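You operate a simulated robot arm through the tools that you are given. There is no shell and no other tool. Be economical: measure what you need, move in short steps, check, and stop when the job is done.

You are at the controls of a simulated robot arm. One attempt, no reset.

TASK
Set 5 mm stitches and sew the swatch in the slide plate.
Fine: switch the power on, push the slide in, shut the clamp, press Sew, wait till the run ends, open the clamp; power stays on, slide stays in.
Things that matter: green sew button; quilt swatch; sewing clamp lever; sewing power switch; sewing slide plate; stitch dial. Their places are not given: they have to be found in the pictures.

It is judged by the outcome, as a careful person would: the job done as asked, and still so three seconds after it is handed in. It fails if anything else is knocked over, pushed out of place, dropped, spilled or broken.

THE ROBOT
A 7-joint arm with a two-finger parallel gripper, fixed in place. Base frame: the origin is at the foot of the arm, x ahead of it, y to its left, z up; the work surface is at about z = 5. Lengths are in mm, angles in degrees, forces in N, time in s.
With the tool pointing down near the work surface it reaches from about 240 to 620 mm from the base axis. Its first joint turns from -66.0 to 66.0 degrees. Payload 2.6 kg.
The TCP is the grasp point between the finger pads, 30 mm short of the fingertips. In the tool frame z runs along the fingers and y along their closing line. Largest opening 94 mm; finger width 28, thickness 10; the body of the gripper, 50 by 96 mm, starts 55 mm behind the TCP.
Orientation is that of the tool frame in the base frame, as a unit quaternion [x, y, z, w]. With the fingers straight down and closing along the base's y, the tool's x points along the base's -x, its y along +y and its z along -z.

THE INTERFACE
- The arm moves only by the tool send_rows. Its arguments are lists of equal length, an entry for each row: "dp": the shift along the base's x, y, z in mm, a list of three; "rot": the turn, a rotation vector about the base's x, y, z in degrees, a list of three. In form: {"dp": [[dx, dy, dz], ...], "rot": [[ax, ay, az], ...]}. A call has 1 to 12 rows; each row shifts and turns the commanded pose from where the row before left it. "fingers" is the opening, from 0 (shut) to 1 (fully open), set as the call begins (left out, the last holds). Each row takes 0.2 s and may step no farther than 50 mm and 8.6 degrees from the row before; otherwise, or with a gripper value out of range, the whole call is refused. A pose out of reach is approached as far as the arm can. The call stops where the force on the tool passes 40 N (or 10 N more than at its start, if that is more) or the arm is blocked; 0.2 s more then pass. The fingers move at their own pace (about 72 mm/s each) and stop on an object; they squeeze with about 33 N. The grip force told is the motor's: it shows also when the fingers shut on nothing. Time passes only in rows, and 0.2 s behind the last, so rows that do not move let the fingers close. The reply holds the time, the measured pose of the TCP, the force on the tool along the base axes, the opening and the grip force, in the units named above and with some noise, with the torque about the TCP (base axes, N m) and any sound that the robot's microphone picked up.
- Cameras (640 x 400 px; columns grow to the right, rows downward): "scene" is fixed at [37.1, 428.7, 573.4]; the picture's right is [-0.78, -0.63, 0.00], its down [-0.31, 0.38, -0.87] and it looks along [0.55, -0.68, -0.49] (base axes); focal length 330 px, centre (320, 200). "wrist" rides on the gripper at [76, 14, -103] in the tool frame; the picture's right is [-0.18, 0.98, 0.00], its down [-0.75, -0.14, -0.64] and it looks along [-0.63, -0.12, 0.77] (tool axes); focal length 243 px, centre (320, 200).
- get_image(camera): a new picture of that camera. It takes no simulated time.
- locate(camera, pixels): there is no depth. For up to 12 entries [column, row, z] of the newest picture of that camera ("zoom" is the newest enlarged one), the place [x, y] in the base frame at which the ray of that pixel passes the height z, good to about 2 mm. It takes no simulated time.
- close_up(camera, box): a new picture of the part [left, top, right, bottom] of that camera's present view, enlarged. It takes no simulated time.
- hand_in(): hands the job in; it is judged then, once.

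Work in short steps. Measure before you move; look again where a grasp or a placing could have gone wrong, and mend it. You have 80 turns and 34 pictures in all, those below and enlarged ones among them. Open the gripper and draw the arm clear of the work before you hand the job in, unless the task says otherwise; then end with one line.

The tools are called after "Request:" as a command line: name --argument value ..., lists and objects as JSON in quotes. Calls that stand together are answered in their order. send_rows: Moves the arm, as the interface text tells. Its arguments: {"type":"object","properties":{"dp":{"type":"array","items":{"type":"array","items":{"type":"number"}}},"rot":{"type":"array","items":{"type":"array","items":{"type":"number"}}},"fingers":{"type":"number"}},"required":["dp","rot"]} The other tools are called the same way: get_image (camera) takes a picture; locate (camera, pixels) gives the place at which the rays of pixels pass given heights; close_up (camera, box) takes an enlarged picture of a part of a camera's view; hand_in () hands the job in.

At the start:

```text
t: 0.0
tcp_pos: [319.3, -167.3, 379.8]
orientation: [0.0, 1.0, 0.001, 0.001]
ft_force: [-0.7, -0.7, 0.2]
wrist_torque: [-0.01, -0.02, -0.01]
gripper_width: 93.8
finger_force: 0.1
```

scene: 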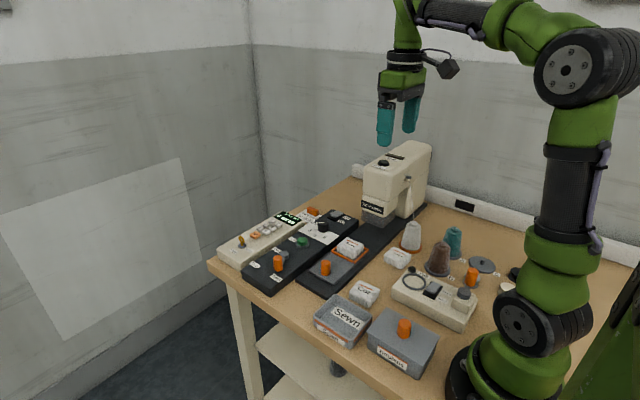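
wrist: 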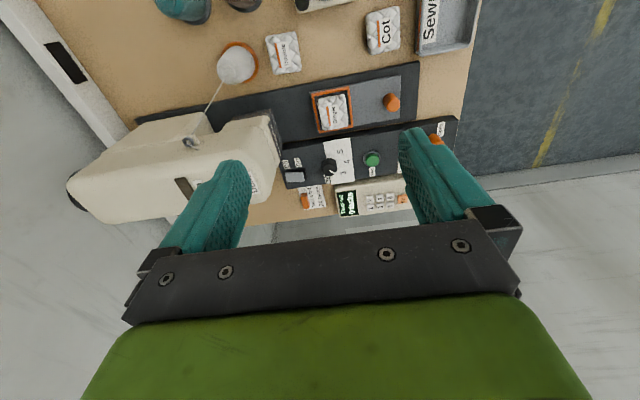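

I start with enlarged views of the machine controls in both cameras (scene around 220-430, 140-300; wrist around 270-470, 60-220).

Request:
close_up --camera "scene" --box '[210, 190, 370, 300]'

Request:
close_up --camera "wrist" --box '[260, 60, 480, 220]'

```text
3.64 times, centred on (290, 245) of scene
```

zoom: 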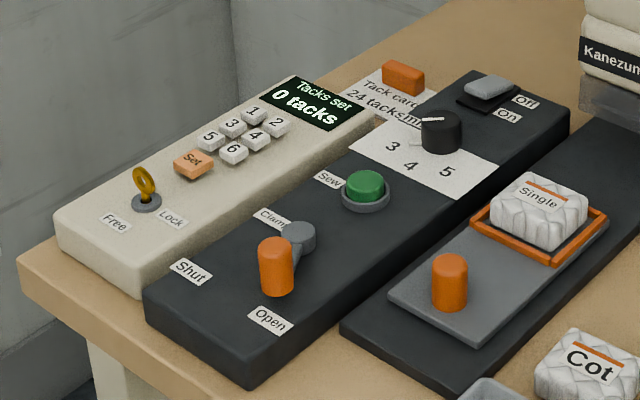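

```text
2.50 times, centred on (370, 140) of wrist
```

zoom: 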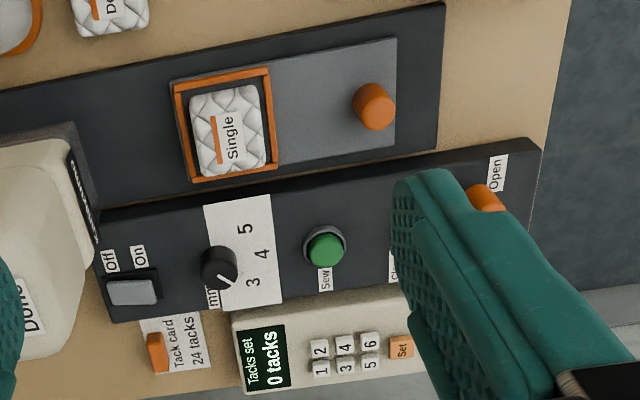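

I triangulate the key items from both views: slide knob, Sew, dial, switch, clamp knob and swatch.

Request:
locate --camera "scene" --pixels '[[325.4, 262, 30], [325.4, 262, 70], [302.6, 240.1, 30], [302.6, 240.1, 70], [277.9, 256, 30], [277.9, 256, 70], [323.2, 223.4, 30], [323.2, 223.4, 70], [335.9, 214, 30], [335.9, 214, 70], [350.4, 246.4, 30], [350.4, 246.4, 70]]'

Request:
locate --camera "zoom" --pixels '[[380, 110, 30], [380, 110, 70], [326, 250, 30], [326, 250, 70], [490, 205, 30], [490, 205, 70], [220, 272, 30], [220, 272, 70], [132, 292, 30], [132, 292, 70], [228, 130, 30], [228, 130, 70]]'

```text
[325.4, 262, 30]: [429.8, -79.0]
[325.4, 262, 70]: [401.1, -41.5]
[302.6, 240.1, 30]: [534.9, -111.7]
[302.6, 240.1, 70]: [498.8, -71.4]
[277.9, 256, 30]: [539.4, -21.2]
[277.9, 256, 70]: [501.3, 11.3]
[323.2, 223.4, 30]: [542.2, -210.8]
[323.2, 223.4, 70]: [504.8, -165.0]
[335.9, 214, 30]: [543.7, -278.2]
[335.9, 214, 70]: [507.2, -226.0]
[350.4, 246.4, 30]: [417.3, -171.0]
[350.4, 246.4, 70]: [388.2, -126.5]
```

```text
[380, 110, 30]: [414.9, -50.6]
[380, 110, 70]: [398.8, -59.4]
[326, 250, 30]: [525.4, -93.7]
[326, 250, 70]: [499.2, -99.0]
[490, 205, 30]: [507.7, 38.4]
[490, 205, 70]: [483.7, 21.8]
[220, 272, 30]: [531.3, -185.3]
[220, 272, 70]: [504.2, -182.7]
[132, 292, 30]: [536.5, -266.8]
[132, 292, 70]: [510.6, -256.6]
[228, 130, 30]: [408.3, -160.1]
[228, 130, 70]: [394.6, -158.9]
```

Slide knob about (408,-56, top 54), Sew (517,-96, top 46), dial (518,-184, top 54), switch (531,-264, 41). The clamp lever is hidden by a finger, so I move left and down for a better wrist view.

Request:
send_rows --dp '[[0, 35, -35], [0, 35, -35], [0, 35, -35]]' --rot '[[0, 0, 0], [0, 0, 0], [0, 0, 0]]'

Request:
get_image --camera "wrist"

```text
t: 0.8
tcp_pos: [319.8, -61.6, 272.9]
orientation: [0.0, 1.0, -0.001, 0.0]
ft_force: [0.6, 0.1, 0.5]
wrist_torque: [0.02, -0.01, 0.02]
gripper_width: 93.8
finger_force: 0.0
```

```text
29 pictures are left
```

wrist: 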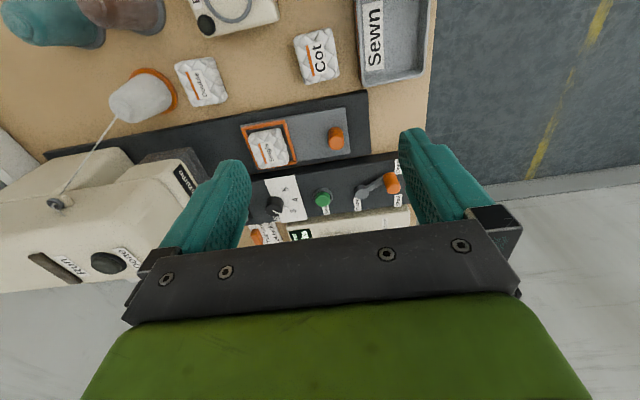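

The lever is now visible at about (375,187); I zoom on the controls and on the labelled top of the machine at (90,260).

Request:
close_up --camera "wrist" --box '[20, 160, 180, 290]'

Request:
close_up --camera "wrist" --box '[230, 90, 430, 245]'

```text
3.08 times, centred on (100, 225) of wrist
```

zoom: 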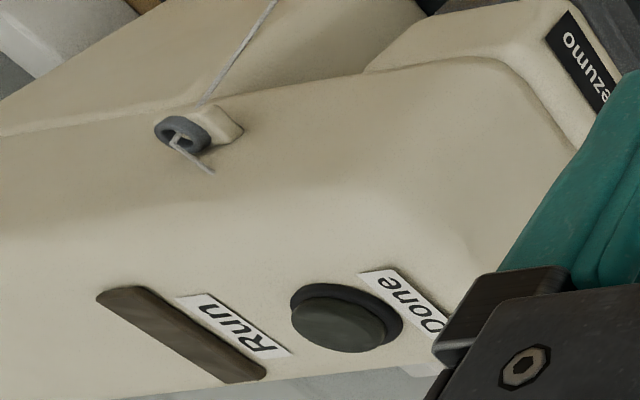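

```text
2.58 times, centred on (330, 168) of wrist
```

zoom: 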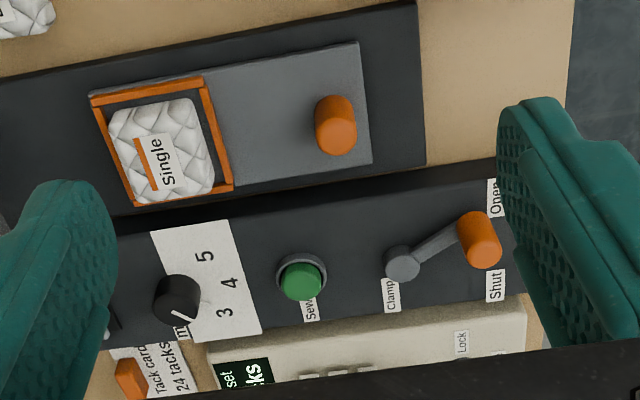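

Now I triangulate the lever pivot, handle and dial labels in this closer view.

Request:
locate --camera "zoom" --pixels '[[402, 258, 40], [402, 258, 60], [474, 222, 40], [474, 222, 80], [494, 286, 32], [496, 197, 32], [204, 256, 32], [229, 282, 32], [224, 313, 32], [179, 290, 52], [192, 317, 52], [334, 105, 55]]'

Request:
locate --camera "scene" --pixels '[[284.5, 253, 40], [284.5, 253, 60], [277.9, 256, 40], [277.9, 256, 80], [254.3, 264.5, 32], [276.3, 278, 32], [355, 237.5, 32], [344.7, 235.4, 32], [339.2, 230, 32], [323.2, 222, 52], [316.2, 222.8, 52], [325.4, 260, 55]]'

```text
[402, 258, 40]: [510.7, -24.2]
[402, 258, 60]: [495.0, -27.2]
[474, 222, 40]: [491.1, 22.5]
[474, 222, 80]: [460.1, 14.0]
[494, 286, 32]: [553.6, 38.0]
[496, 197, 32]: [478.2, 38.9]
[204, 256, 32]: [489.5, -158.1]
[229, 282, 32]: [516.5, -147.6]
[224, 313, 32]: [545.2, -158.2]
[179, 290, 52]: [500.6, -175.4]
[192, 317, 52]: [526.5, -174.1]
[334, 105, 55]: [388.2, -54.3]
```

```text
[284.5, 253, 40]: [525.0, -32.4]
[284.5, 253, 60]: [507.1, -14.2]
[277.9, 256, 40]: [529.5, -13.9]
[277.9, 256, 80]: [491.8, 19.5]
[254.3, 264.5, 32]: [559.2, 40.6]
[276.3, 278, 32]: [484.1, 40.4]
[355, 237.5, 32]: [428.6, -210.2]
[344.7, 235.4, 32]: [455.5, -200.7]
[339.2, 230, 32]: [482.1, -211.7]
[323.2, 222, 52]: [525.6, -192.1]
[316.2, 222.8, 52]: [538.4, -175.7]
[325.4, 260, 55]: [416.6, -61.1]
```

In the wrist view tops project lower in the image, so I re-pick the top centres: handle (481,252), slide knob (337,138), pivot (402,268), Sew (301,281), dial.

Request:
locate --camera "zoom" --pixels '[[402, 268, 40], [402, 268, 60], [481, 252, 40], [481, 252, 80], [337, 138, 40], [337, 138, 60], [301, 281, 40], [301, 281, 60], [178, 304, 50], [178, 304, 60]]'

Request:
locate --camera "scene" --pixels '[[284.5, 253, 40], [277.9, 257.5, 40], [277.9, 257.5, 80], [325.4, 261, 40], [325.4, 261, 60], [302.6, 239, 40], [302.6, 239, 60], [323.2, 223, 50], [323.2, 223, 60], [324.9, 237, 35], [314.9, 235.4, 35], [309.4, 230, 35]]'

```text
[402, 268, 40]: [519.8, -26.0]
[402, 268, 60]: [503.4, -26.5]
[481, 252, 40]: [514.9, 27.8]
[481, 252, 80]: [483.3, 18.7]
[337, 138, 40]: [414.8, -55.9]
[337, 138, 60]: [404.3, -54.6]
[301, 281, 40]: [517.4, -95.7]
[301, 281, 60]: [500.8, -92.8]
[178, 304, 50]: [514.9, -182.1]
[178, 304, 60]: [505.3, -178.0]
```

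```text
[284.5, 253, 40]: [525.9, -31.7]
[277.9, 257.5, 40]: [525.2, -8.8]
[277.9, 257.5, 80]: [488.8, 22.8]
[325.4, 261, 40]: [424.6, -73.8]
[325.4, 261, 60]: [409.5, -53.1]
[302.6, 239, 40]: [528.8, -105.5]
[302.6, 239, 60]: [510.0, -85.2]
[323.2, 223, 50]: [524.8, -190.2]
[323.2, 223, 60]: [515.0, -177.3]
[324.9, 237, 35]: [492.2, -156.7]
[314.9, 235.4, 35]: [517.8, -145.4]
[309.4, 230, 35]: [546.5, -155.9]
```

Lever pivot (518,-26), handle (489,20, top 76) at Open; Shut about 60° clockwise at ≈(545,21). The dial at ≈(513,-180) points at 3 and has to turn +90° about z to reach 5. Next I locate the machine head's edges to plan clearance.

Request:
locate --camera "scene" --pixels '[[362, 170, 150], [362, 170, 220], [361, 198, 100], [361, 198, 150], [393, 182, 150], [393, 182, 220], [430, 145, 220], [395, 222, 35], [375, 208, 60], [375, 208, 100]]'

Request:
get_image --camera "wrist"

Request:
locate --camera "wrist" --pixels '[[180, 163, 150], [180, 163, 220], [134, 160, 150], [134, 160, 220], [100, 147, 220], [205, 185, 100], [205, 185, 150]]'

Request:
close_up --camera "scene" --box '[300, 130, 440, 240]'

```text
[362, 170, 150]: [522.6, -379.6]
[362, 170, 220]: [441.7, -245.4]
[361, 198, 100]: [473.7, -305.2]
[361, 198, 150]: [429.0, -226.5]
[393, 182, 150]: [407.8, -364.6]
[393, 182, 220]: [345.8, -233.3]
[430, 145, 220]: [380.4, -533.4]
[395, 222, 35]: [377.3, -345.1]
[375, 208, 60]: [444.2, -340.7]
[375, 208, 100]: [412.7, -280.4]
```

```text
26 pictures are left
```

wrist: 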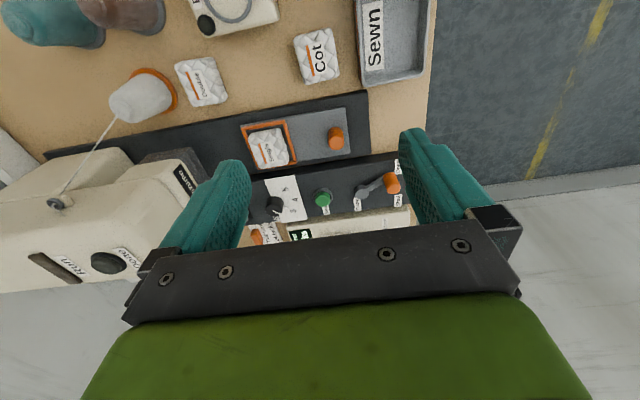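

```text
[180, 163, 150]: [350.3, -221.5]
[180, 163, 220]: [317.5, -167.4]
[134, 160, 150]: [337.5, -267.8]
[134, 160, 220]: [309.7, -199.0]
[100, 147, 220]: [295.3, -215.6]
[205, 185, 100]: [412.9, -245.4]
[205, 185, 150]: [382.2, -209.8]
```

```text
3.64 times, centred on (370, 185) of scene
```

zoom: 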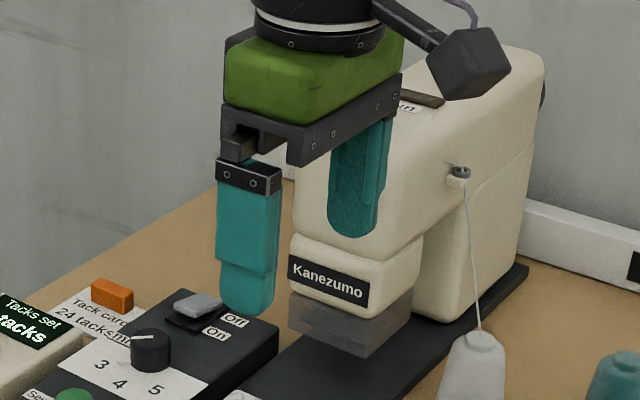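

The head's near face is at about y≈-255, x≈360–450, z≈95–215. I turn the tool -90° about z (wrist camera to the +y side) and go above the panel for a look at switch and dial.

Request:
send_rows --dp '[[18.6, -8, -3], [18.6, -8, -3], [18.6, -8, -3], [18.6, -8, -3], [18.6, -8, -3], [18.6, -8, -3], [18.6, -8, -3], [18.6, -8, -3], [18.6, -8, -3], [18.6, -8, -3], [18.6, -8, -3]]' --rot '[[0, 0, -8.1818], [0, 0, -8.1818], [0, 0, -8.1818], [0, 0, -8.1818], [0, 0, -8.1818], [0, 0, -8.1818], [0, 0, -8.1818], [0, 0, -8.1818], [0, 0, -8.1818], [0, 0, -8.1818], [0, 0, -8.1818]]'

Request:
get_image --camera "wrist"

```text
t: 3.2
tcp_pos: [525.7, -151.3, 239.8]
orientation: [0.708, 0.707, 0.001, 0.0]
ft_force: [0.6, 0.5, -0.5]
wrist_torque: [0.01, 0.03, -0.01]
gripper_width: 94.1
finger_force: 0.1
```

```text
24 pictures are left
```

wrist: 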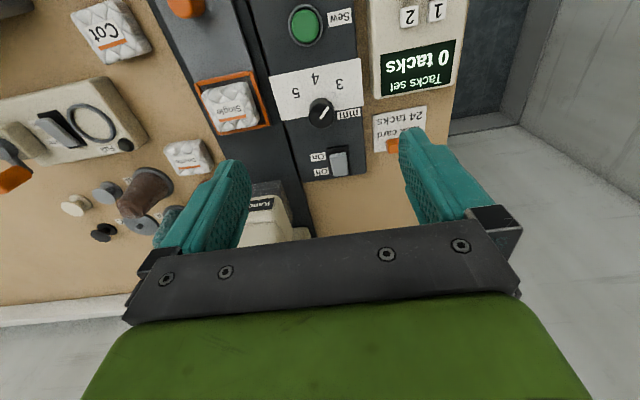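

Good view: dial at (320,113), switch at (338,162), Sew at (305,25). I zoom on them.

Request:
close_up --camera "wrist" --box '[260, 60, 400, 190]'

Request:
locate --camera "wrist" --pixels '[[305, 28, 48], [320, 115, 55], [321, 108, 35], [338, 162, 42], [320, 157, 35], [320, 171, 35], [250, 205, 110], [278, 195, 110], [278, 195, 90], [240, 80, 25]]'

```text
3.08 times, centred on (330, 125) of wrist
```

zoom: 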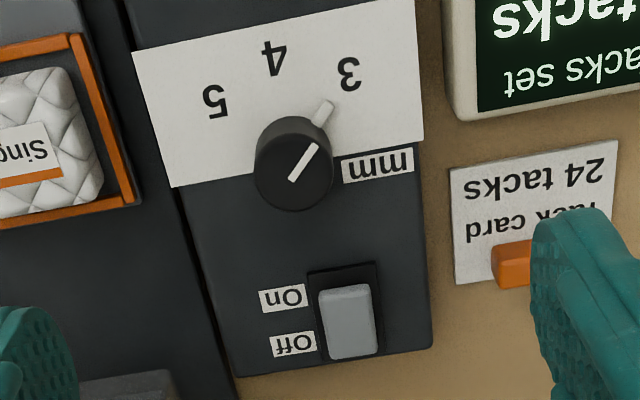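

```text
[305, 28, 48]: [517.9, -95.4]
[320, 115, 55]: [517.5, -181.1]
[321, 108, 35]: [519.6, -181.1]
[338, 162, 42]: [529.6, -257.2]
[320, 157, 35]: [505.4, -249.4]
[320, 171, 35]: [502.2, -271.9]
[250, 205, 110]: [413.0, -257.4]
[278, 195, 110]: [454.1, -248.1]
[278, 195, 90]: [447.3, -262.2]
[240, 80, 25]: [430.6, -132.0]
```

The switch cap sits toward Off; I take a tighter look in both cameras to tell whether it is a rocker or a slider, and measure the dial labels.

Request:
locate --camera "zoom" --pixels '[[348, 75, 35], [273, 57, 35], [215, 100, 35], [328, 105, 38], [293, 165, 57], [304, 162, 57], [315, 145, 57], [290, 180, 57], [347, 318, 42], [347, 290, 40], [345, 270, 35], [345, 352, 42]]'

Request:
close_up --camera "scene" --box '[315, 200, 355, 228]'

Request:
close_up --camera "wrist" --box '[315, 140, 355, 180]'

```text
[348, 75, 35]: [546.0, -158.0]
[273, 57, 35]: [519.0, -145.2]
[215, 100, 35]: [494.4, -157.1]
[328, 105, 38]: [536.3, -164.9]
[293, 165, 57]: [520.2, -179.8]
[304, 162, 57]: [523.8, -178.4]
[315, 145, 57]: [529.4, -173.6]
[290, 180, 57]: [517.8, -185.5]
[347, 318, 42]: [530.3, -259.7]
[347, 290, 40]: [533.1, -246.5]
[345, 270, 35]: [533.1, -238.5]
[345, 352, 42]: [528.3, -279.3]
```

```text
14.29 times, centred on (335, 214) of scene
```

zoom: 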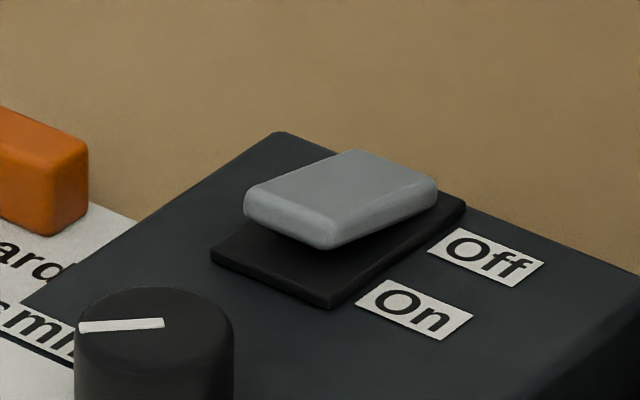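

```text
10.00 times, centred on (335, 160) of wrist
```

zoom: 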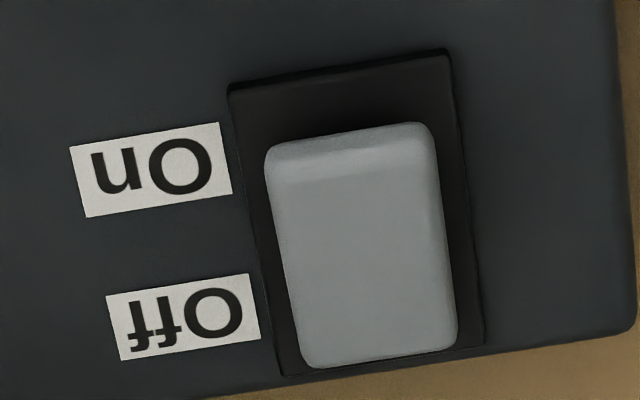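

It is a rocker with the On end (≈(532,-243), z≈46) raised. I shut the fingers and go above the On end.

Request:
send_rows --dp '[[2, -31, 0], [2, -31, -10], [2, -31, -30], [0, 0, -45], [0, 0, -45], [0, 0, -15]]' --rot '[[0, 0, 0], [0, 0, 0], [0, 0, 0], [0, 0, 0], [0, 0, 0], [0, 0, 0]]' --fingers 0

Request:
close_up --camera "scene" --box '[290, 150, 390, 240]'

```text
t: 4.6
tcp_pos: [529.0, -244.3, 94.7]
orientation: [0.707, 0.708, 0.0, 0.0]
ft_force: [0.4, -0.3, 0.7]
wrist_torque: [0.01, 0.0, 0.02]
gripper_width: 0.0
finger_force: 33.6
```

```text
4.44 times, centred on (340, 195) of scene
```

zoom: 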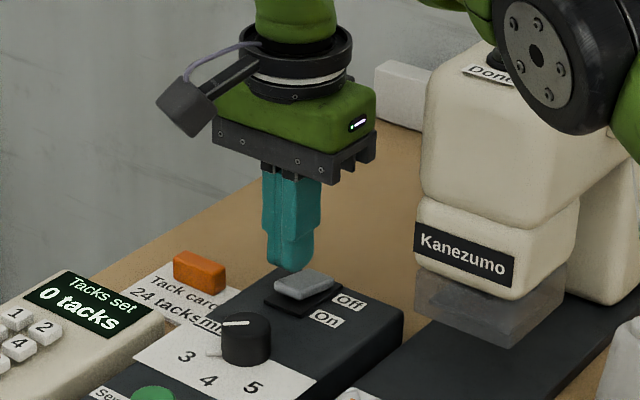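

Fingertips are above the On end, free of contact. I press down in small steps.

Request:
send_rows --dp '[[1, 0, -6], [1, 0, -6], [0, 0, -4], [0, 0, -4], [0, 0, -3], [0, 0, -3]]' --rot '[[0, 0, 0], [0, 0, 0], [0, 0, 0], [0, 0, 0], [0, 0, 0], [0, 0, 0]]'

Request:
close_up --camera "scene" --box '[315, 190, 365, 228]'

```text
t: 6.0
tcp_pos: [532.0, -245.8, 73.3]
orientation: [0.707, 0.707, 0.0, 0.002]
ft_force: [-8.2, 5.7, 21.7]
wrist_torque: [-0.18, 0.27, -0.11]
gripper_width: 0.0
finger_force: 32.7
```

```text
10.53 times, centred on (340, 209) of scene
```

zoom: 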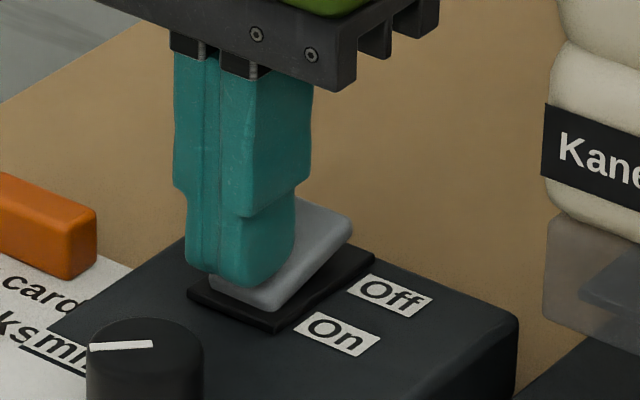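

The rocker has tipped to On. I lift, open to about 50 mm and go above the dial at ≈(518,-181).

Request:
send_rows --dp '[[0, 0, 20], [0, 0, 25], [-4, 20, 5], [-5, 20, 0], [-5, 23, 0]]' --rot '[[0, 0, 0], [0, 0, 0], [0, 0, 0], [0, 0, 0], [0, 0, 0]]'

Request:
send_rows --dp '[[0, 0, 0], [0, 0, 0], [0, 0, 0]]' --rot '[[0, 0, 0], [0, 0, 0], [0, 0, 0]]' --fingers 0.55

Request:
close_up --camera "wrist" --box '[200, 60, 440, 210]'

Request:
close_up --camera "scene" --box '[280, 170, 380, 250]'

```text
t: 7.2
tcp_pos: [518.8, -180.5, 119.3]
orientation: [0.707, 0.707, 0.0, -0.001]
ft_force: [0.5, 0.4, -0.2]
wrist_torque: [0.0, 0.01, 0.01]
gripper_width: 0.2
finger_force: 33.3
```

```text
t: 8.0
tcp_pos: [518.9, -181.4, 120.4]
orientation: [0.707, 0.708, 0.0, 0.0]
ft_force: [-0.2, 0.7, -0.1]
wrist_torque: [0.01, -0.03, 0.04]
gripper_width: 51.8
finger_force: 0.2
```

```text
2.67 times, centred on (320, 135) of wrist
```

zoom: 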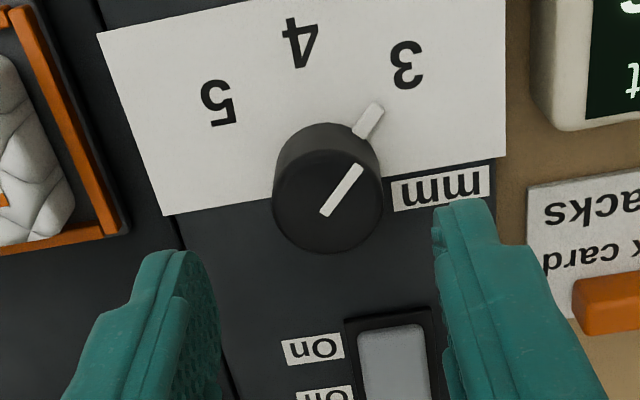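

```text
5.00 times, centred on (330, 210) of scene
```

zoom: 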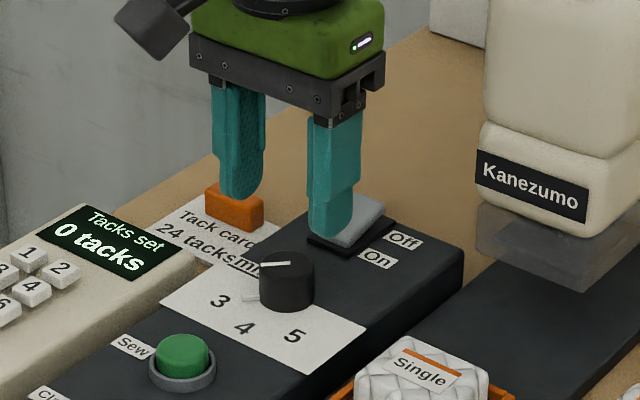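

A white peg at the dial base points to 3, so I turn the tool a further -45° to close across the peg, and measure the dial centre at zoom (327,205).

Request:
locate --camera "zoom" --pixels '[[327, 205, 57], [327, 205, 52], [273, 190, 57], [382, 185, 57], [330, 252, 57]]'

Request:
send_rows --dp '[[0, 0, 0], [0, 0, 0], [0, 0, 0], [0, 0, 0], [0, 0, 0], [0, 0, 0]]' --rot '[[0, 0, -7.5], [0, 0, -7.5], [0, 0, -7.5], [0, 0, -7.5], [0, 0, -7.5], [0, 0, -7.5]]'

```text
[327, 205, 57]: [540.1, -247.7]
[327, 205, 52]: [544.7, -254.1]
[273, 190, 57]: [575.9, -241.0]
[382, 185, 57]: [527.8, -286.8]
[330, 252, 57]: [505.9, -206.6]
```

```text
t: 9.4
tcp_pos: [518.3, -180.5, 119.7]
orientation: [0.924, 0.383, -0.001, 0.0]
ft_force: [0.0, 0.2, -0.4]
wrist_torque: [0.03, -0.02, -0.02]
gripper_width: 51.8
finger_force: 0.0
```

Rotation reached. That locate used the wrong (scene) zoom; I take a fresh wrist view to centre on the dial.

Request:
get_image --camera "wrist"

```text
16 pictures are left
```

wrist: 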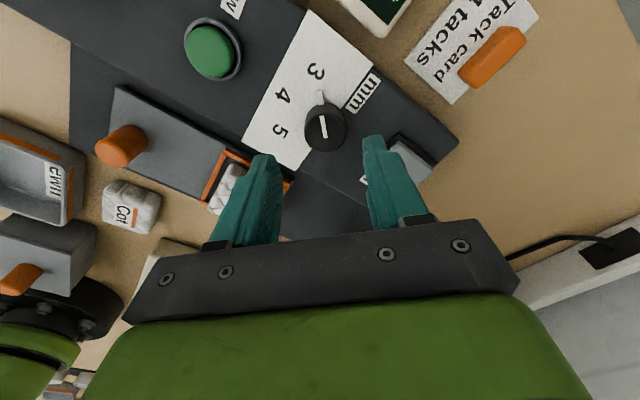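

The peg now lies along the finger gap. I measure the dial top centre (325,128) and check Sew (208,50).

Request:
locate --camera "wrist" --pixels '[[325, 128, 57], [325, 128, 54], [320, 94, 40], [208, 50, 48], [122, 147, 58]]'

```text
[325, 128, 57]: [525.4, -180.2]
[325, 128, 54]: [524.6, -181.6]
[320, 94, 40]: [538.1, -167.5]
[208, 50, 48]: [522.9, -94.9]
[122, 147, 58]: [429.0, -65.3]
```

Dial centre is about (521,-181). I shift +2.5 in x, descend till the tips are at z≈43, and close.

Request:
send_rows --dp '[[2.5, -0.5, -15], [0, 0, -16], [0, 0, -15]]' --rot '[[0, 0, 0], [0, 0, 0], [0, 0, 0]]'

Request:
send_rows --dp '[[0, 0, 0], [0, 0, 0], [0, 0, 0], [0, 0, 0]]' --rot '[[0, 0, 0], [0, 0, 0], [0, 0, 0], [0, 0, 0]]' --fingers 0.1

```text
t: 10.2
tcp_pos: [520.6, -181.8, 73.3]
orientation: [0.924, 0.383, -0.001, 0.0]
ft_force: [0.4, 0.4, 0.0]
wrist_torque: [0.03, -0.02, -0.03]
gripper_width: 51.6
finger_force: 0.0
```

```text
t: 11.2
tcp_pos: [522.5, -182.5, 74.2]
orientation: [0.923, 0.384, 0.001, 0.003]
ft_force: [19.6, -11.7, -10.3]
wrist_torque: [-0.07, -0.53, 0.06]
gripper_width: 30.6
finger_force: 45.1
```

Gripped at 30.6 mm with a side load pushing the tool toward +x,-y, so I ease the commanded position that way, then check.

Request:
send_rows --dp '[[1.5, -0.9, 0], [1, -0.6, 0]]' --rot '[[0, 0, 0], [0, 0, 0]]'

```text
t: 11.8
tcp_pos: [521.4, -182.5, 73.9]
orientation: [0.924, 0.382, -0.001, -0.001]
ft_force: [-15.2, 1.3, 14.6]
wrist_torque: [-0.12, 0.33, 0.14]
gripper_width: 30.6
finger_force: 45.5
```

The load has flipped sign; I back off 1 mm and turn +30° in small rows.

Request:
send_rows --dp '[[-1.1, 0.4, 0], [0, 0, 0], [0, 0, 0], [0, 0, 0], [0, 0, 0]]' --rot '[[0, 0, 0], [0, 0, 7.5], [0, 0, 7.5], [0, 0, 7.5], [0, 0, 7.5]]'

```text
t: 13.0
tcp_pos: [520.7, -182.5, 73.5]
orientation: [0.811, 0.585, 0.0, -0.003]
ft_force: [-1.7, 1.4, 2.2]
wrist_torque: [-0.17, 0.1, 0.01]
gripper_width: 30.8
finger_force: 44.8
stopped in row 5: the force on the tool passed its limit at 40 N (the readings are from after the stop); the commanded pose is now the measured one
```

Turned about 27° with the load relaxed now; I continue in smaller rows.

Request:
send_rows --dp '[[0, 0, 0], [0, 0, 0], [0, 0, 0], [0, 0, 0], [0, 0, 0], [0, 0, 0]]' --rot '[[0, 0, 5], [0, 0, 5], [0, 0, 5], [0, 0, 5], [0, 0, 5], [0, 0, 5]]'

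Request:
close_up --camera "scene" --box '[290, 190, 370, 250]'

```text
t: 14.4
tcp_pos: [520.2, -181.0, 73.8]
orientation: [0.633, 0.774, -0.003, -0.004]
ft_force: [-31.3, 7.7, 18.7]
wrist_torque: [-0.79, 0.72, -0.07]
gripper_width: 30.6
finger_force: 44.3
```

```text
6.67 times, centred on (330, 220) of scene
```

zoom: 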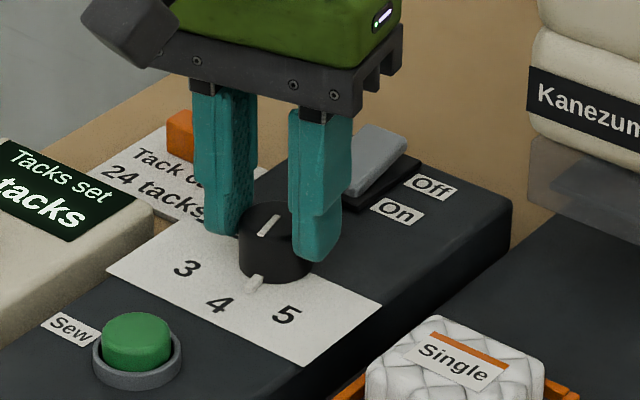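

The dial follows (peg is past 4). I ease the offset -1.2 mm in x to relieve the side load, then keep turning.

Request:
send_rows --dp '[[-1.2, 0.4, 0], [0, 0, 0], [0, 0, 0], [0, 0, 0], [0, 0, 0]]' --rot '[[0, 0, 0], [0, 0, 4.5], [0, 0, 4.5], [0, 0, 4.5], [0, 0, 4.5]]'

```text
t: 15.6
tcp_pos: [517.5, -182.9, 73.4]
orientation: [0.503, 0.864, -0.002, -0.003]
ft_force: [-29.0, 1.9, 13.4]
wrist_torque: [-0.8, 0.56, -0.06]
gripper_width: 30.8
finger_force: 45.2
```

About 75° turned. I relieve the remaining -x load a bit more and complete the rest.

Request:
send_rows --dp '[[-1.5, 0, 0.4], [0, 0, 0], [0, 0, 0], [0, 0, 0], [0, 0, 0]]' --rot '[[0, 0, 0], [0, 0, 4], [0, 0, 4], [0, 0, 4], [0, 0, 4]]'

Request:
close_up --camera "scene" --box '[290, 190, 370, 250]'

```text
t: 16.8
tcp_pos: [518.8, -183.3, 74.5]
orientation: [0.378, 0.926, -0.003, -0.002]
ft_force: [-9.3, -6.8, -1.8]
wrist_torque: [-0.35, 0.12, -0.52]
gripper_width: 30.6
finger_force: 45.0
```

```text
6.67 times, centred on (330, 220) of scene
```

zoom: 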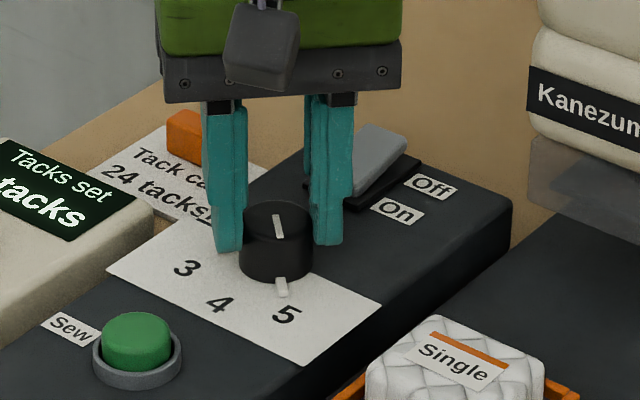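

The pointer lines up with 5 at ~90° and a resisting torque about z shows its end. I release and lift.

Request:
send_rows --dp '[[0, 0, 0], [0, 0, 0], [0, 0, 20], [0, 0, 30], [0, 0, 30], [0, 0, 30]]' --rot '[[0, 0, 0], [0, 0, 0], [0, 0, 0], [0, 0, 0], [0, 0, 0], [0, 0, 0]]' --fingers 0.6

Request:
get_image --camera "wrist"

```text
t: 18.2
tcp_pos: [517.8, -182.6, 185.6]
orientation: [0.378, 0.926, -0.001, -0.002]
ft_force: [0.0, -0.1, 0.2]
wrist_torque: [-0.02, -0.01, 0.0]
gripper_width: 56.3
finger_force: 0.1
```

```text
13 pictures are left
```

wrist: 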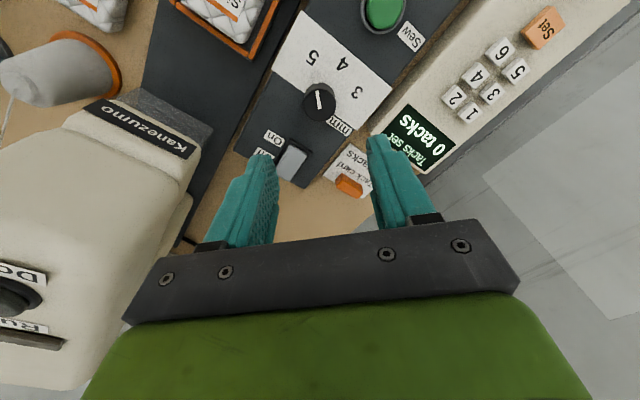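

The dial stays at 5. Now I go above the slide knob (≈(408,-55)), turning back to the -90° yaw so the fingers close along x.

Request:
send_rows --dp '[[-18.4, 21.2, 0], [-18.4, 21.2, 0], [-18.4, 21.2, 0], [-18.4, 21.2, 0], [-18.4, 21.2, 0], [-18.4, 21.2, -30]]' --rot '[[0, 0, -7.5], [0, 0, -7.5], [0, 0, -7.5], [0, 0, -7.5], [0, 0, -7.5], [0, 0, -7.5]]' --fingers 0.5

Request:
get_image --camera "wrist"

Request:
locate --camera "scene" --pixels '[[365, 293, 20], [350, 291, 20], [380, 290, 20]]'

```text
t: 19.6
tcp_pos: [406.9, -53.9, 154.2]
orientation: [0.703, 0.711, -0.001, -0.003]
ft_force: [0.1, 0.0, -0.3]
wrist_torque: [0.0, 0.01, -0.03]
gripper_width: 46.7
finger_force: 0.1
```

```text
12 pictures are left
```

wrist: 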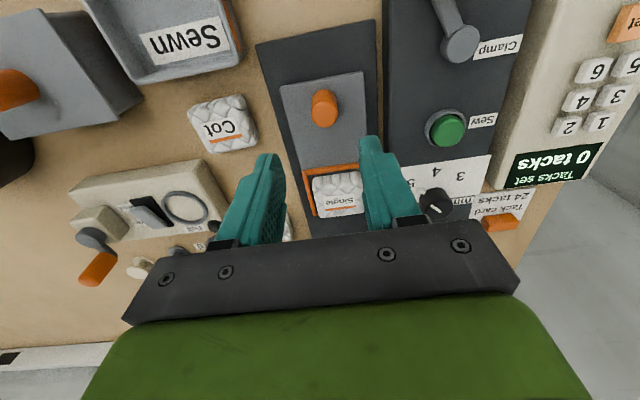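

```text
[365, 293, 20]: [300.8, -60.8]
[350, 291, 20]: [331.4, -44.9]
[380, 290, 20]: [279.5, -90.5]
```

I measure the knob top (324,113) and base (325,95), and the near panel edge in this view.

Request:
locate --camera "wrist" --pixels '[[324, 113, 58], [324, 113, 54], [325, 98, 30], [382, 100, 20], [262, 45, 15], [222, 124, 30], [338, 195, 38], [450, 130, 48], [462, 46, 46]]'

```text
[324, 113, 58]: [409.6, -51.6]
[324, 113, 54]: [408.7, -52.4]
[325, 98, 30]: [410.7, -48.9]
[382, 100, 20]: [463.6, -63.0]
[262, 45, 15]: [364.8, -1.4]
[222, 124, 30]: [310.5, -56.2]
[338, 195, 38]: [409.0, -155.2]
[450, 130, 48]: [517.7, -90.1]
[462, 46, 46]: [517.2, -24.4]
```

Knob is at ≈(409.5,-52). I descend to TCP z=68 and close on it.

Request:
send_rows --dp '[[2.5, 2, -30], [0, 0, -30], [0, 0, -26]]' --rot '[[0, 0, 0], [0, 0, 0], [0, 0, 0]]'

Request:
send_rows --dp '[[0, 0, 0], [0, 0, 0], [0, 0, 0]]' --rot '[[0, 0, 0], [0, 0, 0], [0, 0, 0]]' --fingers 0.1

```text
t: 20.4
tcp_pos: [410.5, -53.0, 67.8]
orientation: [0.703, 0.711, -0.001, -0.002]
ft_force: [-1.0, 0.0, -0.5]
wrist_torque: [0.0, -0.01, 0.01]
gripper_width: 47.1
finger_force: 0.1
```

```text
t: 21.2
tcp_pos: [409.6, -53.5, 67.8]
orientation: [0.703, 0.711, -0.001, -0.002]
ft_force: [1.9, 0.1, -4.5]
wrist_torque: [0.09, -0.03, 0.02]
gripper_width: 22.8
finger_force: 44.9
```

Well centred grip (22.8 mm, low load). I drag the slide toward -y.

Request:
send_rows --dp '[[0, -8, 0], [0, -8, 0], [0, -8, 0], [0, -8, 0], [0, -8, 0], [0, -8, 0], [0, -8, 0], [0, -8, 0], [0, -8, 0], [0, -8, 0]]' --rot '[[0, 0, 0], [0, 0, 0], [0, 0, 0], [0, 0, 0], [0, 0, 0], [0, 0, 0], [0, 0, 0], [0, 0, 0], [0, 0, 0], [0, 0, 0]]'

```text
t: 23.4
tcp_pos: [410.0, -132.8, 68.6]
orientation: [0.703, 0.711, -0.001, -0.002]
ft_force: [11.4, 0.7, -17.6]
wrist_torque: [0.18, -0.36, 0.1]
gripper_width: 23.2
finger_force: 45.1
```

80 mm moved freely; I continue, easing slightly, until it stops.

Request:
send_rows --dp '[[0.5, -5, -0.5], [0.3, -5, 0], [0, -5, 0], [0, -5, 0], [0, -5, 0], [0, -5, 0], [0, -5, 0], [0, -5, 0]]' --rot '[[0, 0, 0], [0, 0, 0], [0, 0, 0], [0, 0, 0], [0, 0, 0], [0, 0, 0], [0, 0, 0], [0, 0, 0]]'

Request:
close_up --camera "scene" --box '[290, 150, 430, 290]'

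```text
t: 25.2
tcp_pos: [410.3, -172.6, 67.6]
orientation: [0.704, 0.71, -0.002, -0.003]
ft_force: [-25.7, 0.5, 17.1]
wrist_torque: [0.05, 0.4, -0.12]
gripper_width: 23.2
finger_force: 44.8
```

```text
2.86 times, centred on (360, 220) of scene
```

zoom: 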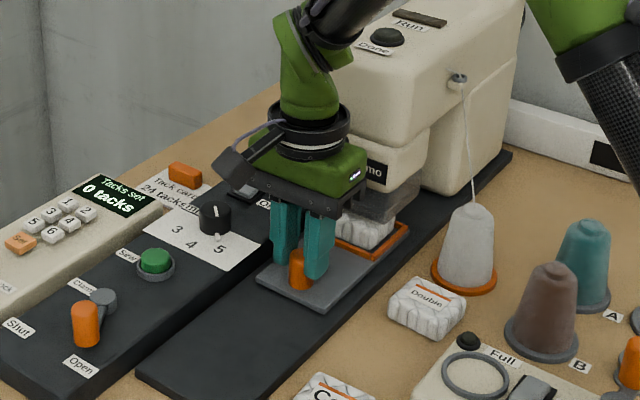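

The swatch is sliding under the head; no stop yet. I undo the x offset and continue a few mm at a time.

Request:
send_rows --dp '[[-0.9, -4, 0.3], [0, -4, 0], [0, -4, 0], [0, -4, 0], [0, -4, 0], [0, -4, 0]]' --rot '[[0, 0, 0], [0, 0, 0], [0, 0, 0], [0, 0, 0], [0, 0, 0], [0, 0, 0]]'

```text
t: 26.6
tcp_pos: [410.9, -193.7, 67.9]
orientation: [0.703, 0.711, 0.001, -0.006]
ft_force: [-25.8, 20.0, 19.7]
wrist_torque: [-0.36, 0.4, -0.09]
gripper_width: 23.0
finger_force: 45.1
```

A +20 N reaction in y with the tool at y=-193.7 suggests the end stop (~140 mm travel). I nudge a bit more to confirm.

Request:
send_rows --dp '[[-0.8, -1, 0], [0, -1.5, 0], [0, -1.5, 0]]' --rot '[[0, 0, 0], [0, 0, 0], [0, 0, 0]]'

```text
t: 27.4
tcp_pos: [410.5, -194.5, 67.9]
orientation: [0.704, 0.711, 0.002, -0.008]
ft_force: [-10.9, 32.8, 9.0]
wrist_torque: [1.05, -0.07, -0.03]
gripper_width: 23.3
finger_force: 45.2
```

It is at its stop. I relax the push, open, and lift clear.

Request:
send_rows --dp '[[0, 4.5, 0]]' --rot '[[0, 0, 0]]'

Request:
send_rows --dp '[[0, 0, 0], [0, 0, 0], [0, 0, 20], [0, 10, 30], [0, 20, 30]]' --rot '[[0, 0, 0], [0, 0, 0], [0, 0, 0], [0, 0, 0], [0, 0, 0]]' --fingers 0.5

```text
t: 27.8
tcp_pos: [409.8, -194.3, 67.4]
orientation: [0.703, 0.711, -0.001, -0.004]
ft_force: [0.2, 17.2, -6.3]
wrist_torque: [1.59, -0.26, 0.02]
gripper_width: 23.1
finger_force: 45.2
```

```text
t: 29.0
tcp_pos: [409.5, -165.4, 148.3]
orientation: [0.703, 0.711, -0.001, -0.001]
ft_force: [0.4, -1.3, 1.0]
wrist_torque: [-0.02, 0.01, 0.01]
gripper_width: 46.8
finger_force: 0.0
```

Now the clamp: with fingers shut I go to (458,21), on the -x side of the lever handle, and down to tip z≈57.

Request:
send_rows --dp '[[8, 37, 0], [8, 37, 0], [8, 37, 0], [12, 37, 0], [12, 38, 0], [0, 0, -30], [0, 0, -30]]' --rot '[[0, 0, 0], [0, 0, 0], [0, 0, 0], [0, 0, 0], [0, 0, 0], [0, 0, 0], [0, 0, 0]]' --fingers 0

Request:
close_up --camera "scene" --box '[230, 160, 400, 290]'

```text
t: 30.6
tcp_pos: [457.8, 21.1, 86.5]
orientation: [0.704, 0.71, -0.001, -0.002]
ft_force: [-0.5, -0.4, 0.4]
wrist_torque: [0.02, 0.0, -0.01]
gripper_width: 0.0
finger_force: 32.6
```

```text
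3.08 times, centred on (315, 225) of scene
```

zoom: 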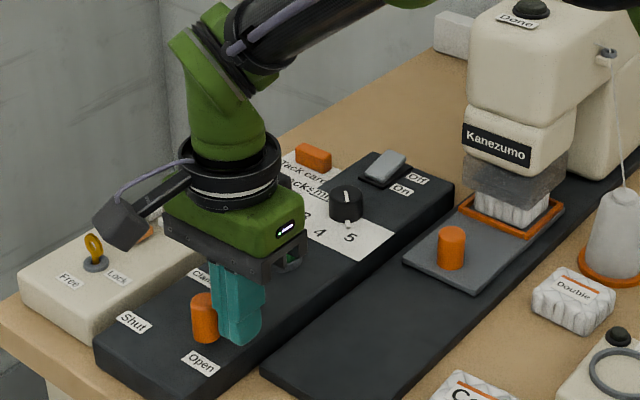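

Finger stands beside the handle on the -x side. I push +x along the arc.

Request:
send_rows --dp '[[6, 0, 0], [6, 0.5, 0], [6, 1, 0], [6, 1, 0], [6, 1, 0], [6, 0, 0], [6, 0, 0], [6, -1, 0], [6, -1, 0], [6, -1, 0]]' --rot '[[0, 0, 0], [0, 0, 0], [0, 0, 0], [0, 0, 0], [0, 0, 0], [0, 0, 0], [0, 0, 0], [0, 0, 0], [0, 0, 0], [0, 0, 0]]'

Request:
send_rows --dp '[[3, 0, 0], [3, 0, 0], [2, 0, 0], [2, 0, 0]]' --rot '[[0, 0, 0], [0, 0, 0], [0, 0, 0], [0, 0, 0]]'

Request:
close_up --camera "scene" --box '[220, 190, 330, 290]'

```text
t: 32.8
tcp_pos: [516.5, 20.6, 88.3]
orientation: [0.704, 0.71, 0.0, -0.001]
ft_force: [0.2, -0.1, -0.6]
wrist_torque: [0.0, 0.0, -0.02]
gripper_width: 0.0
finger_force: 32.8
```

```text
t: 33.8
tcp_pos: [528.3, 20.8, 88.6]
orientation: [0.704, 0.71, -0.001, -0.001]
ft_force: [-2.2, 0.0, 2.7]
wrist_torque: [0.02, 0.05, 0.02]
gripper_width: 0.2
finger_force: 33.2
```

```text
4.00 times, centred on (275, 240) of scene
```

zoom: 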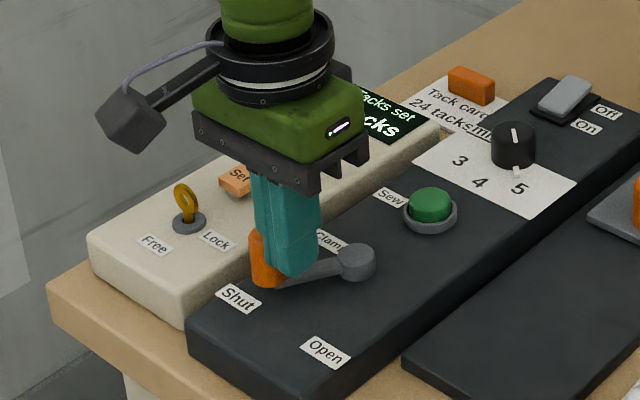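

The lever is near Shut with little resistance yet; I push on gently until it stops.

Request:
send_rows --dp '[[2, 0, 0], [2, 0, 0], [2, 0, 0], [2, 0, 0]]' --rot '[[0, 0, 0], [0, 0, 0], [0, 0, 0], [0, 0, 0]]'

```text
t: 34.4
tcp_pos: [527.9, 20.7, 88.0]
orientation: [0.705, 0.709, -0.005, -0.008]
ft_force: [-10.5, -0.3, 6.8]
wrist_torque: [0.03, 0.11, 0.02]
gripper_width: 0.0
finger_force: 32.8
stopped in row 3: the force on the tool passed its limit at 44 N (the readings are from after the stop); the commanded pose is now the measured one
```

The lever is against its Shut stop. I back off, lift and go above Sew at ≈(518,-93).

Request:
send_rows --dp '[[-8, 0, 0], [0, 0, 25], [0, -28, 10], [0, -28, 0], [-1, -28, 0], [-1, -29, 0], [0, 0, -30]]' --rot '[[0, 0, 0], [0, 0, 0], [0, 0, 0], [0, 0, 0], [0, 0, 0], [0, 0, 0], [0, 0, 0]]'

Request:
close_up --camera "scene" --box '[240, 140, 420, 290]'

```text
t: 36.0
tcp_pos: [520.0, -92.6, 92.9]
orientation: [0.705, 0.71, -0.004, -0.006]
ft_force: [0.3, 0.8, -0.2]
wrist_torque: [0.0, 0.01, 0.01]
gripper_width: 0.1
finger_force: 32.9
```

```text
2.67 times, centred on (330, 215) of scene
```

zoom: 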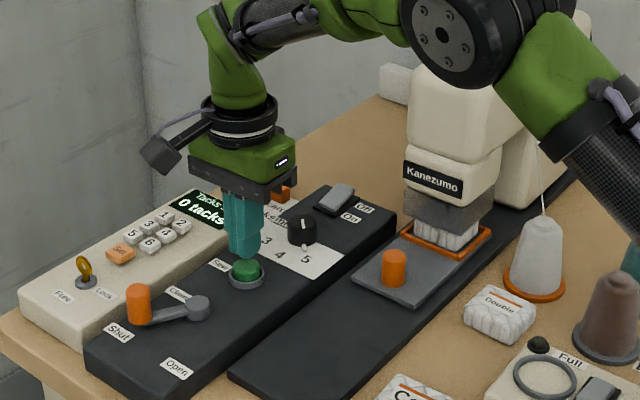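

Lever is at Shut, slide in, dial 5, power On; fingertip above Sew. I press down in small steps.

Request:
send_rows --dp '[[-1, 0, -6], [-1, 0, -5], [0, 0, -3], [0, 0, -3], [0, 0, -2]]' --rot '[[0, 0, 0], [0, 0, 0], [0, 0, 0], [0, 0, 0], [0, 0, 0]]'

```text
t: 37.2
tcp_pos: [517.3, -92.3, 72.6]
orientation: [0.705, 0.709, -0.003, -0.006]
ft_force: [-1.3, -0.9, 2.5]
wrist_torque: [0.01, 0.0, 0.02]
gripper_width: 0.1
finger_force: 33.1
heard: click
```

A click was heard. I lift off and listen for the machine while looking at the lamps.

Request:
send_rows --dp '[[0, 0, 20], [0, 0, 20], [0, 20, 10], [0, 30, 0], [0, 30, 0], [0, 0, 0], [0, 0, 0]]' --rot '[[0, 0, 0], [0, 0, 0], [0, 0, 0], [0, 0, 0], [0, 0, 0], [0, 0, 0], [0, 0, 0]]'

Request:
close_up --camera "scene" --box '[280, 130, 440, 270]'

```text
t: 38.8
tcp_pos: [516.3, -13.2, 124.1]
orientation: [0.705, 0.709, -0.004, -0.005]
ft_force: [-0.1, -0.7, -0.5]
wrist_torque: [0.0, 0.04, 0.01]
gripper_width: 0.1
finger_force: 33.3
```

```text
2.86 times, centred on (360, 200) of scene
```

zoom: 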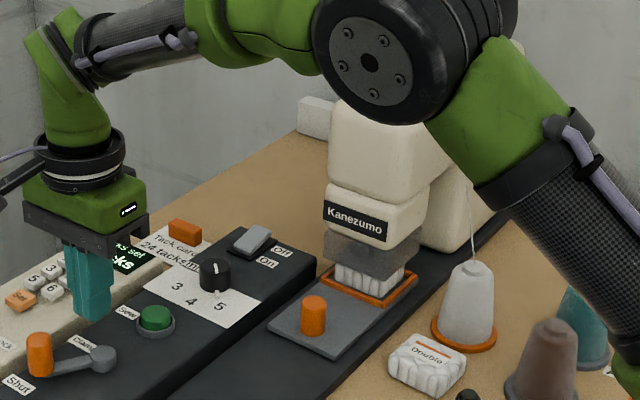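

The arm hides the lamps. I move to about (410,-110,150), from where they were visible earlier, letting time pass.

Request:
send_rows --dp '[[-18, -16, 6], [-18, -16, 5], [-18, -16, 5], [-18, -16, 5], [-18, -16, 5], [-16, -17, 0], [0, 0, 0]]' --rot '[[0, 0, 0], [0, 0, 0], [0, 0, 0], [0, 0, 0], [0, 0, 0], [0, 0, 0], [0, 0, 0]]'

Request:
close_up --camera "scene" --box '[330, 120, 450, 230]'

```text
t: 40.4
tcp_pos: [410.6, -109.1, 150.0]
orientation: [0.705, 0.709, -0.004, -0.006]
ft_force: [0.5, 0.3, 0.5]
wrist_torque: [0.0, -0.04, -0.02]
gripper_width: 0.0
finger_force: 32.8
```

```text
3.64 times, centred on (390, 175) of scene
```

zoom: 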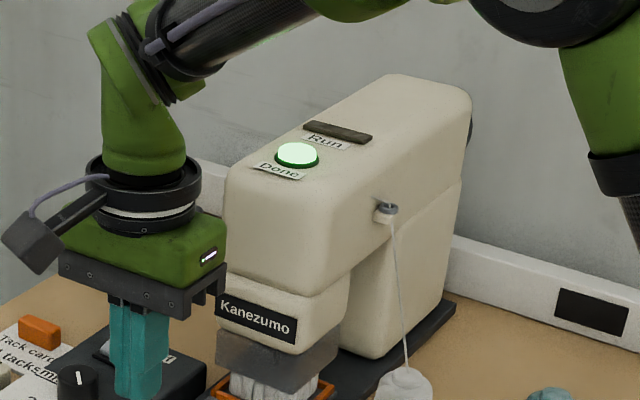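

The Done lamp is lit and Run is off: the run has ended. Before opening the clamp I check the room on the +x side of the handle (key at scene (242,243)).

Request:
locate --camera "scene" --pixels '[[242, 236, 70], [242, 249, 45], [239, 272, 40], [270, 248, 40], [256, 257, 76]]'

Request:
send_rows --dp '[[25, 21, 0], [25, 21, 0], [25, 22, 0], [25, 22, 0], [25, 22, 0], [25, 22, 0], [12, 0, 0], [0, 0, 0]]' --rot '[[0, 0, 0], [0, 0, 0], [0, 0, 0], [0, 0, 0], [0, 0, 0], [0, 0, 0], [0, 0, 0], [0, 0, 0]]'

Request:
get_image --camera "wrist"

```text
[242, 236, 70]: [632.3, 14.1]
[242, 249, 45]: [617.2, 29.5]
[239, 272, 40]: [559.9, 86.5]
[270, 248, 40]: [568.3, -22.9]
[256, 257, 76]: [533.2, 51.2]
```

```text
t: 42.2
tcp_pos: [572.4, 20.0, 149.5]
orientation: [0.705, 0.709, -0.003, -0.007]
ft_force: [0.7, -0.4, 0.4]
wrist_torque: [0.0, 0.01, -0.03]
gripper_width: 0.1
finger_force: 33.0
```

```text
5 pictures are left
```

wrist: 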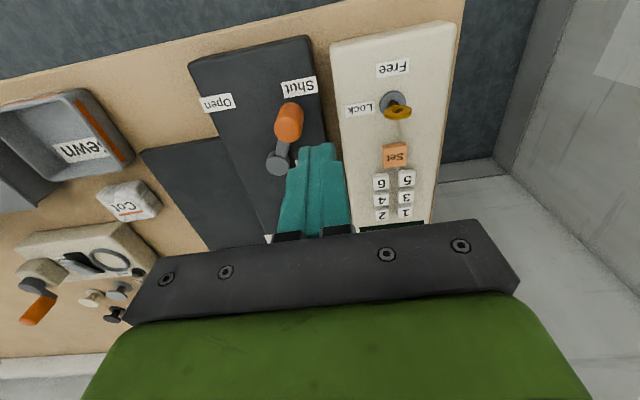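

I measure the handle top (290,125), the key (398,112) and the tack box edge (345,150).

Request:
locate --camera "wrist" --pixels '[[290, 125, 76], [289, 118, 70], [398, 112, 65], [383, 102, 45], [345, 150, 45], [278, 165, 46]]'

```text
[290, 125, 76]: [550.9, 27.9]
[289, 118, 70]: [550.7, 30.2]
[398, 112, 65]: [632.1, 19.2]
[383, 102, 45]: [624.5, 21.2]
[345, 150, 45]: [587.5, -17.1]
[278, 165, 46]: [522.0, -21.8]
```

Handle at ≈(549,26), key beyond x≈615. I descend at x≈575 to tip z≈58 and push -x along the arc.

Request:
send_rows --dp '[[2, 2, -20], [1, 2, -20], [0, 0, -21]]' --rot '[[0, 0, 0], [0, 0, 0], [0, 0, 0]]'

Request:
send_rows --dp '[[-6, 0, 0], [-6, 0, 0], [-6, 0, 0], [-6, 1, 0], [-6, 0, 0], [-6, 0, 0], [-6, -1, 0], [-6, -1, 0], [-6, -1, 0], [-5, 0, 0]]' --rot '[[0, 0, 0], [0, 0, 0], [0, 0, 0], [0, 0, 0], [0, 0, 0], [0, 0, 0], [0, 0, 0], [0, 0, 0], [0, 0, 0], [0, 0, 0]]'

```text
t: 43.0
tcp_pos: [576.3, 23.6, 89.7]
orientation: [0.705, 0.709, -0.004, -0.006]
ft_force: [-0.3, 0.3, 0.2]
wrist_torque: [0.04, -0.01, 0.01]
gripper_width: 0.2
finger_force: 32.6
```

```text
t: 45.2
tcp_pos: [516.5, 22.2, 90.0]
orientation: [0.705, 0.709, -0.004, -0.006]
ft_force: [1.2, -0.5, -0.4]
wrist_torque: [0.02, 0.0, -0.02]
gripper_width: 0.0
finger_force: 33.5
```

I keep pushing gently to the Open stop.

Request:
send_rows --dp '[[-3, 0, 0], [-2, 0, 0], [-2, 0, 0], [-2, 0, 0], [-2, 0, 0], [-2, 0, 0]]' --rot '[[0, 0, 0], [0, 0, 0], [0, 0, 0], [0, 0, 0], [0, 0, 0], [0, 0, 0]]'

```text
t: 46.2
tcp_pos: [512.3, 22.1, 89.6]
orientation: [0.702, 0.712, 0.0, 0.0]
ft_force: [9.7, 0.4, -6.1]
wrist_torque: [0.04, -0.3, -0.01]
gripper_width: 0.0
finger_force: 33.0
stopped in row 4: the force on the tool passed its limit at 44 N (the readings are from after the stop); the commanded pose is now the measured one
```

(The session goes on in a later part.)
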